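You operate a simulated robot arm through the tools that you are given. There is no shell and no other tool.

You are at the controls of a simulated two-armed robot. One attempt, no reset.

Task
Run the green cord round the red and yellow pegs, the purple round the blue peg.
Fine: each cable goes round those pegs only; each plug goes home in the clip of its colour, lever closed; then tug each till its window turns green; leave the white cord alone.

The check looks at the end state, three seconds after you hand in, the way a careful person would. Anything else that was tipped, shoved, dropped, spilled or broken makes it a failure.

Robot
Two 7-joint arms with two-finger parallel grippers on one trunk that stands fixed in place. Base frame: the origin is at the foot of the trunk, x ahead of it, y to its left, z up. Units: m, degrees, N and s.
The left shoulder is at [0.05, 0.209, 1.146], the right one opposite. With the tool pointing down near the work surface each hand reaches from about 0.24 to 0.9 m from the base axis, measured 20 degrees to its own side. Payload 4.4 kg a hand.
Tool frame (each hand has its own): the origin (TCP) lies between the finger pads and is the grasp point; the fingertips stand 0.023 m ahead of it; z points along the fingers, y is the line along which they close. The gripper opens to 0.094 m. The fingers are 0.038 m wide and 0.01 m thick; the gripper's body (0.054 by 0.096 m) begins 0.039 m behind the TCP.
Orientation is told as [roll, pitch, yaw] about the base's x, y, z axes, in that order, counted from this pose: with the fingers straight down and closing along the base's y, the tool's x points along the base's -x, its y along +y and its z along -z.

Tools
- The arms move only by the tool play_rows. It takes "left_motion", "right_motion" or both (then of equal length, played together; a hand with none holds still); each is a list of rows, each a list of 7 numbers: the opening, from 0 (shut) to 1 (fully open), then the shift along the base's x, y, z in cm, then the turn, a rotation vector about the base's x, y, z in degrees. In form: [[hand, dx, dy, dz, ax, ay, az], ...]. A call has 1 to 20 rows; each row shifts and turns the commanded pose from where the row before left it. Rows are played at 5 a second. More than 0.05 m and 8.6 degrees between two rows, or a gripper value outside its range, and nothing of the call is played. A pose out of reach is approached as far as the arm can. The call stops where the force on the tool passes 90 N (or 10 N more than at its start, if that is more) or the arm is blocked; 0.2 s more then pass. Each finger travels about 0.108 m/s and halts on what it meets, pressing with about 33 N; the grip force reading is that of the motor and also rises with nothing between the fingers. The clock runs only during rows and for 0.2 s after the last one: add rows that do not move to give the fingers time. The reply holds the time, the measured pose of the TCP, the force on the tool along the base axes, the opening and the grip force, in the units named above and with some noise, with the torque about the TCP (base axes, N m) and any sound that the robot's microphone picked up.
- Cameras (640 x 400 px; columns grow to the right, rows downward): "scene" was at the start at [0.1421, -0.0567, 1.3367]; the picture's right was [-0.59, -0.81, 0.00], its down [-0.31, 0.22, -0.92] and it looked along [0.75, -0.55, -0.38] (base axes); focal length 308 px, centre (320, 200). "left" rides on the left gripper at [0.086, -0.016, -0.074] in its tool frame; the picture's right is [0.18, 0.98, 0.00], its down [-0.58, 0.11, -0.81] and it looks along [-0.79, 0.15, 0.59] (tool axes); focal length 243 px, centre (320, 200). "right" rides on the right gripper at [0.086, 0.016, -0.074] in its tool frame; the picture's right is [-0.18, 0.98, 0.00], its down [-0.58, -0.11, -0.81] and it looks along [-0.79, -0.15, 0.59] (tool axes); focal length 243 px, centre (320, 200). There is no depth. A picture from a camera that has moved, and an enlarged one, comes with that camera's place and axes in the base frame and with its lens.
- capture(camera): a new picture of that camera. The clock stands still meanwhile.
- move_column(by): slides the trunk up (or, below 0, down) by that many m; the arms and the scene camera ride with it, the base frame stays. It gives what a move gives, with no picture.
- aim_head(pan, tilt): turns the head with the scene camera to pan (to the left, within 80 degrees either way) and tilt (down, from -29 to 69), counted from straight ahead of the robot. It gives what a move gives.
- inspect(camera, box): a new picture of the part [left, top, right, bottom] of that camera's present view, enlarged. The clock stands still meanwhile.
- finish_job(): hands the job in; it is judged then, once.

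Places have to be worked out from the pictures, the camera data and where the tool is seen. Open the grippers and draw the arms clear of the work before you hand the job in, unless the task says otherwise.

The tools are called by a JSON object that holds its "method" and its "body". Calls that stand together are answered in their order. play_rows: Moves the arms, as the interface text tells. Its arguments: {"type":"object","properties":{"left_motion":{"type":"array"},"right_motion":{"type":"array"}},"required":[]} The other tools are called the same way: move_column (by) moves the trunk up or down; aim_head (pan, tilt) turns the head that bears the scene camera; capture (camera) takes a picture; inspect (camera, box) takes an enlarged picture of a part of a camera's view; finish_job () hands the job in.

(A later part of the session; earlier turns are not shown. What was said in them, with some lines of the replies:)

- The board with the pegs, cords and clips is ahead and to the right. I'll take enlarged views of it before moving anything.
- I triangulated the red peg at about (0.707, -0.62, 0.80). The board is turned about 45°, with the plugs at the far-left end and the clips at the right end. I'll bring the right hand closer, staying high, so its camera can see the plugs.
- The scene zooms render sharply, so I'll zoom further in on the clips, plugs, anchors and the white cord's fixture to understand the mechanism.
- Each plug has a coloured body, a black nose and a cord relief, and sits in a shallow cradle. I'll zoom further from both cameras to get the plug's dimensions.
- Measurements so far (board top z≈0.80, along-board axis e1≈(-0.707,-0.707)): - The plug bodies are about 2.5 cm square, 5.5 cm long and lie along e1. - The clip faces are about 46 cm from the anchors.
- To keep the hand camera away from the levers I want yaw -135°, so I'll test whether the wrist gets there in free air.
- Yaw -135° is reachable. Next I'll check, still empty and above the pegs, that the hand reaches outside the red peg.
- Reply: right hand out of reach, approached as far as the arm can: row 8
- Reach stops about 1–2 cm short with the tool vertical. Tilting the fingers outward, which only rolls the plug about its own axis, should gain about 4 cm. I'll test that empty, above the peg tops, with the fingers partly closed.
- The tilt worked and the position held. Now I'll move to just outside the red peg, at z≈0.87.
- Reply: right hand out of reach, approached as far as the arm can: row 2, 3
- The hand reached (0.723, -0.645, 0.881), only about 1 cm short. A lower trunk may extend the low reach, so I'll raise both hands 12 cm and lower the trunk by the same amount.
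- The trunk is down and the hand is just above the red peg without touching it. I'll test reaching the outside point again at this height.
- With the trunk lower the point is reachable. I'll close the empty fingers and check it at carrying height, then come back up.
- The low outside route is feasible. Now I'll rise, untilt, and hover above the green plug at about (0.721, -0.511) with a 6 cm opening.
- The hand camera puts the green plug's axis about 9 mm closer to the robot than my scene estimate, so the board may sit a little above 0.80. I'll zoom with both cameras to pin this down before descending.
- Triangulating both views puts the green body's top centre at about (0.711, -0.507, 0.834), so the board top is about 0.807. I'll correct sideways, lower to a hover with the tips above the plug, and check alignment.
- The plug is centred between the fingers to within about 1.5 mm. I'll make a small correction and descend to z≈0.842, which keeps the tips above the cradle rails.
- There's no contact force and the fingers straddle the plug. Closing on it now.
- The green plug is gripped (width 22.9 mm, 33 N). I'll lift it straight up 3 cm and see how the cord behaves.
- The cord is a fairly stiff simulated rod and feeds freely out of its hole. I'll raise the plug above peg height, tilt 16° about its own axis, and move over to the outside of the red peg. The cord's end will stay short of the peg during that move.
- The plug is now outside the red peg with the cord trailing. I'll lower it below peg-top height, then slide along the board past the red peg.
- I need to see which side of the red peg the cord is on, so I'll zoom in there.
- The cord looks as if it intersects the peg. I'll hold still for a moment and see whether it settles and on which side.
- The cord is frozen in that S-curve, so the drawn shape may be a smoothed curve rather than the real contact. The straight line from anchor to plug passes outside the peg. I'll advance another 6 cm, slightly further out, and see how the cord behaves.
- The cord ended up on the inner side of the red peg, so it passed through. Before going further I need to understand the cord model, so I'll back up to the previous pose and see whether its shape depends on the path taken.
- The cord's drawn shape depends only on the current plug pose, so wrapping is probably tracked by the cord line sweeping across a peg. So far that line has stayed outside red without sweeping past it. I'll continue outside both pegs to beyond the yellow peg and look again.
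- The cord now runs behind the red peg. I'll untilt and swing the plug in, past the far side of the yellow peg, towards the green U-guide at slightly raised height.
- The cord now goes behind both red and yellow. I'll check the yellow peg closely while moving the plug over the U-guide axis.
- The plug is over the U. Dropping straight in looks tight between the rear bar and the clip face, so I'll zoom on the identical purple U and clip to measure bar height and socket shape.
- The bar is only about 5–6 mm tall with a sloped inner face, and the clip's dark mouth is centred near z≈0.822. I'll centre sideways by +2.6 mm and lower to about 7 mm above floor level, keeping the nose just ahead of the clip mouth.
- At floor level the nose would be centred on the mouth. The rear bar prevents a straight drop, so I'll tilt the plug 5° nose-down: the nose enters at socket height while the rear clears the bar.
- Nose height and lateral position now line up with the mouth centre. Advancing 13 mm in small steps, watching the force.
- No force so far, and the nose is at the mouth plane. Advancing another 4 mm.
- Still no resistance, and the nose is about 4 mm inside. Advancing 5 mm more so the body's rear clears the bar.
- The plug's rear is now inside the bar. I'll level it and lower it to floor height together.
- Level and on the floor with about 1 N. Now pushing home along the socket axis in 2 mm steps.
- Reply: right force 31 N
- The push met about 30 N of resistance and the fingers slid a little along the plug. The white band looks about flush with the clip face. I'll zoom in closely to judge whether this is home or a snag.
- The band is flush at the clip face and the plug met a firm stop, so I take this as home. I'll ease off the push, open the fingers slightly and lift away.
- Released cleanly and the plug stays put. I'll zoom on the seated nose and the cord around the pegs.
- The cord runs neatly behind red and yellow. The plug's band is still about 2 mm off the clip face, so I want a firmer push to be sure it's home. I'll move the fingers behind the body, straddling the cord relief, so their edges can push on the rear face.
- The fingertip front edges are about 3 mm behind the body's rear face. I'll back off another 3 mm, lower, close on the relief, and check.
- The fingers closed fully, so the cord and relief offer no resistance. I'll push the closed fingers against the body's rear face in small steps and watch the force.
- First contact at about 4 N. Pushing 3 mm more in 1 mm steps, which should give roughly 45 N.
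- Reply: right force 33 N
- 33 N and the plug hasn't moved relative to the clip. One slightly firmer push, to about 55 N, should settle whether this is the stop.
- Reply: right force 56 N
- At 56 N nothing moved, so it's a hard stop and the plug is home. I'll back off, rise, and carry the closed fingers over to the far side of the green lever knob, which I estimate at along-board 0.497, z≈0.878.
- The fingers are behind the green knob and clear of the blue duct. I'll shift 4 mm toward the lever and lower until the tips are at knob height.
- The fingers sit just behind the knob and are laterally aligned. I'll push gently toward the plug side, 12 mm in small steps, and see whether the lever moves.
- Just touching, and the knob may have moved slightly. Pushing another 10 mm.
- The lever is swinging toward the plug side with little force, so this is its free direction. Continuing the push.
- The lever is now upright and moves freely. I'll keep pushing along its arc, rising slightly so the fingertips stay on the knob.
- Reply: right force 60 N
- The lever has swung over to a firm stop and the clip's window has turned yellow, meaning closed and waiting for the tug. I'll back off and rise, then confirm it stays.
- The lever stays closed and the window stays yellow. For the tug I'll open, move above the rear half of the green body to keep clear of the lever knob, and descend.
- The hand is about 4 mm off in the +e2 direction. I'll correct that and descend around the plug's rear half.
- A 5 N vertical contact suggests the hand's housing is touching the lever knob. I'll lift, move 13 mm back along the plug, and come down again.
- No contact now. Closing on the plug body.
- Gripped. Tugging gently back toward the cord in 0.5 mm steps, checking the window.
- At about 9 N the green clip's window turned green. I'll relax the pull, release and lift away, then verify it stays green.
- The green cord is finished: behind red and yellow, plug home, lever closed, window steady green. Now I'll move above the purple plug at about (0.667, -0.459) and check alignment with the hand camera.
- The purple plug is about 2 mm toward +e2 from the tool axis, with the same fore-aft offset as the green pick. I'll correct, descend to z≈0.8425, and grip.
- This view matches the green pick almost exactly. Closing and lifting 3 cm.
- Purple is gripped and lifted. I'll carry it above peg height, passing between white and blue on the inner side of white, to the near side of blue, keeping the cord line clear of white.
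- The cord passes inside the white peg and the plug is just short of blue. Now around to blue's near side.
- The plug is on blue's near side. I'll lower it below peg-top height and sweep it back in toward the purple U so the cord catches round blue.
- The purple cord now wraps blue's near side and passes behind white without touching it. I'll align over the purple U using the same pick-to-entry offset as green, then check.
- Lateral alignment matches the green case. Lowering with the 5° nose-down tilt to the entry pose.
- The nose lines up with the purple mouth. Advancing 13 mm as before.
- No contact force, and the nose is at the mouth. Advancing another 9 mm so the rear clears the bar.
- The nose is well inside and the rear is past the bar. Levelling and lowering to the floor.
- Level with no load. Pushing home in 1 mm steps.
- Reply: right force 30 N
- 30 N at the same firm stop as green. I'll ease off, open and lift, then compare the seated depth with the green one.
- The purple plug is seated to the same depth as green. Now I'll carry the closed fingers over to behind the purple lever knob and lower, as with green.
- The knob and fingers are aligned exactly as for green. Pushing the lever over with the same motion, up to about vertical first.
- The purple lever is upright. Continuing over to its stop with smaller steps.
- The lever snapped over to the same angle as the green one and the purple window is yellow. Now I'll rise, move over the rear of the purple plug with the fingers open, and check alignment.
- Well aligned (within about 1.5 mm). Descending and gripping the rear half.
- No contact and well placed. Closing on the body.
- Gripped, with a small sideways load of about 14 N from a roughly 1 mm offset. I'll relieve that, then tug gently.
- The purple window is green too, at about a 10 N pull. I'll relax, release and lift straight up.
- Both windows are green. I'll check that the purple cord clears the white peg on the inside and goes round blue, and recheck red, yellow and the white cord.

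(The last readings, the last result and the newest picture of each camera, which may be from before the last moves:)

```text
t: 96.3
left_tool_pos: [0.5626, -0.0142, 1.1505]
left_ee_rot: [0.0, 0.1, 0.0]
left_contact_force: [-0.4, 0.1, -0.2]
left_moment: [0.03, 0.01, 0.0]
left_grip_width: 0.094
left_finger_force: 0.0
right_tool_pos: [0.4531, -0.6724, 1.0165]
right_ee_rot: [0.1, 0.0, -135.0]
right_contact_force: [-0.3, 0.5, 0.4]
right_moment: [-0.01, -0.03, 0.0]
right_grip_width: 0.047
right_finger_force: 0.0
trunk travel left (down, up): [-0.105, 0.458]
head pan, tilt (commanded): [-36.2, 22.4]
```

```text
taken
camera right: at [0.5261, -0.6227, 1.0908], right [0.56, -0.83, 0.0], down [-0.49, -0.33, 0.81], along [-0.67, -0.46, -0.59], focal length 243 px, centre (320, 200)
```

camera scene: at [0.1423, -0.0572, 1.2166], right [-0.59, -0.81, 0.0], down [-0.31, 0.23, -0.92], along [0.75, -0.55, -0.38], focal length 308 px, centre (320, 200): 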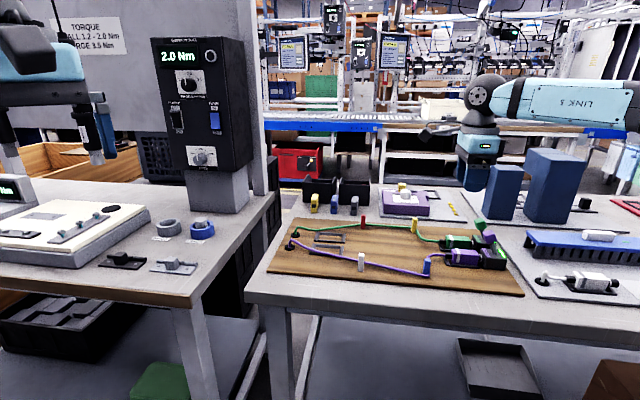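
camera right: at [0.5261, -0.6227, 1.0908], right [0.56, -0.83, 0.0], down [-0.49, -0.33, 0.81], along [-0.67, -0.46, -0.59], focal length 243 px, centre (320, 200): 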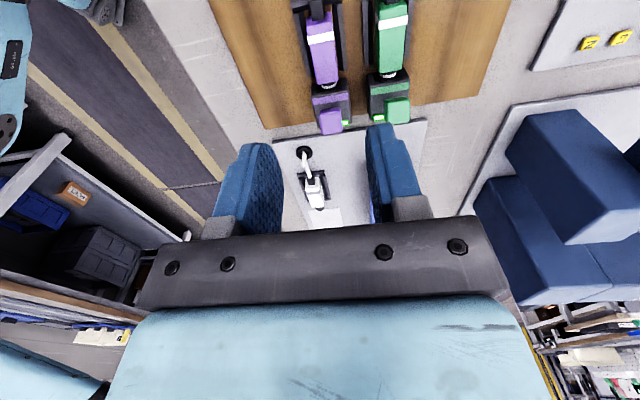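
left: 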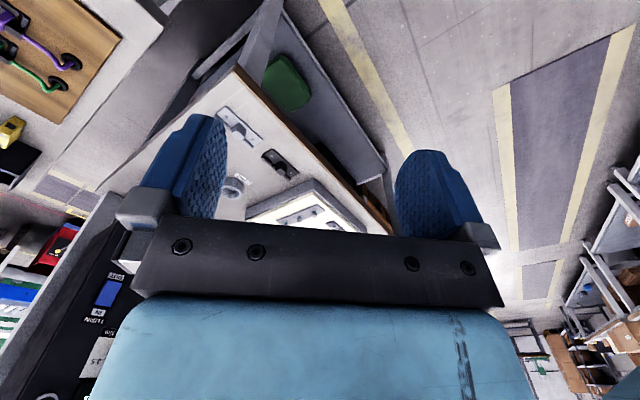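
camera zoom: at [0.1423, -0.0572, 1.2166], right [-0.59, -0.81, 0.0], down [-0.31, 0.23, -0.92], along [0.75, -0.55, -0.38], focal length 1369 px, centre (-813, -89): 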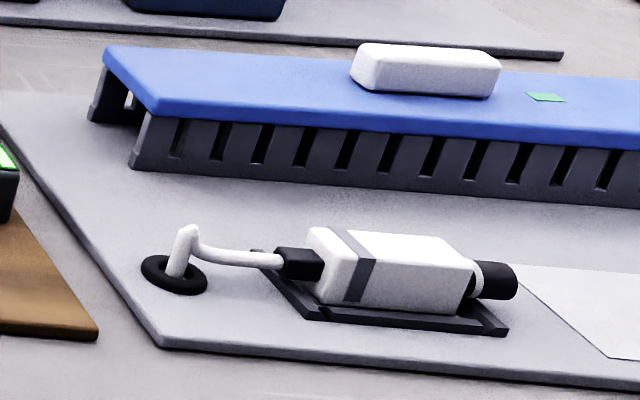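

Everything checks out:
- The purple cord goes round blue only and passes white with a gap.
- The green cord goes behind red and yellow.
- Both levers are closed and both windows are green.
- The white cord is untouched.

I'll open the gripper and draw the right hand up and back, clear of the work.

{"method": "play_rows", "body": {"right_motion": [[0.8, 0, 0, 4, 0, 0, 0], [1, 0, 0, 4, 0, 0, 0], [1, 0, 0, 4, 0, 0, 0], [1, -2, 3.5, 1, 0, 0, 0], [1, -2, 3.5, 0, 0, 0, 0], [1, -2, 3.5, 0, 0, 0, 0], [1, -2, 3.5, 0, 0, 0, 0], [1, -2, 3.5, 0, 0, 0, 0], [1, -2, 3.5, 0, 0, 0, 0], [1, 0, 0, 0, 0, 0, 0], [1, 0, 0, 0, 0, 0, 0], [1, 0, 0, 0, 0, 0, 0], [1, 0, 0, 0, 0, 0, 0]]}}

{"method": "capture", "body": {"camera": "scene"}}

{"method": "inspect", "body": {"camera": "scene", "box": [275, 190, 531, 320]}}

```text
t: 99.1
left_tool_pos: [0.5601, -0.0124, 1.1498]
left_ee_rot: [0.0, 0.0, 0.0]
left_contact_force: [0.5, -0.6, 0.2]
left_moment: [0.0, 0.01, 0.04]
left_grip_width: 0.0939
left_finger_force: 0.1
right_tool_pos: [0.3329, -0.4606, 1.1459]
right_ee_rot: [0.0, 0.1, -135.0]
right_contact_force: [-0.2, 0.1, 0.1]
right_moment: [0.02, -0.02, 0.01]
right_grip_width: 0.0938
right_finger_force: 0.1
trunk travel left (down, up): [-0.105, 0.458]
head pan, tilt (commanded): [-36.2, 22.4]
```

```text
taken
camera scene: at [0.1421, -0.0567, 1.2167], right [-0.59, -0.81, 0.0], down [-0.31, 0.22, -0.92], along [0.75, -0.55, -0.38], focal length 308 px, centre (320, 200)
```

scene: 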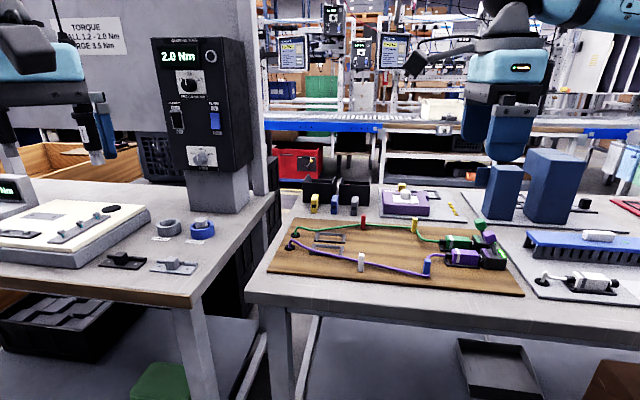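

```text
2.50 times, centred on (403, 255) of scene
camera zoom: at [0.1421, -0.0567, 1.2167], right [-0.59, -0.81, 0.0], down [-0.31, 0.22, -0.92], along [0.75, -0.55, -0.38], focal length 770 px, centre (112, 62)
```

zoom: 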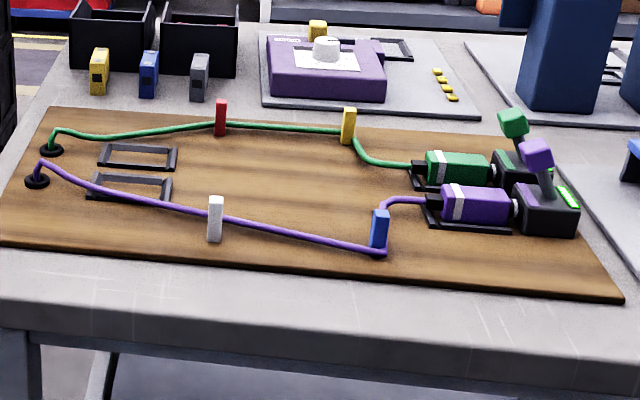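

The right hand is clear and open, both cords are routed as asked, both plugs are clipped with windows green, and nothing else has moved. Handing in.

{"method": "finish_job", "body": {}}

```text
The job is handed in.
```

The job is handed in: both cords are routed and clipped, and both clip windows were green when I last checked. I don't have the verdict of the final check.

- **Green cord:** it runs behind the red and yellow pegs only. The plug sits against the clip's stop and did not move under a 56 N push. The lever is closed, and the window turned green at about a 9 N tug.
- **Purple cord:** it goes round the blue peg only and passes the white peg with a gap. The plug sits at the same depth as the green one, though I pushed it only to about 30 N. The lever is closed, and the window turned green at about a 10 N tug.
- **Plug depth:** the white band on each plug's nose still shows about 2 mm outside the clip face. I took the hard stop as home.
- **White cord and the rest of the bench:** I left the white cord alone, and the pictures show nothing else tipped or shifted.

Both grippers are open and the arms are clear of the board. I lowered the trunk 12 cm to reach past the red peg and left it there.
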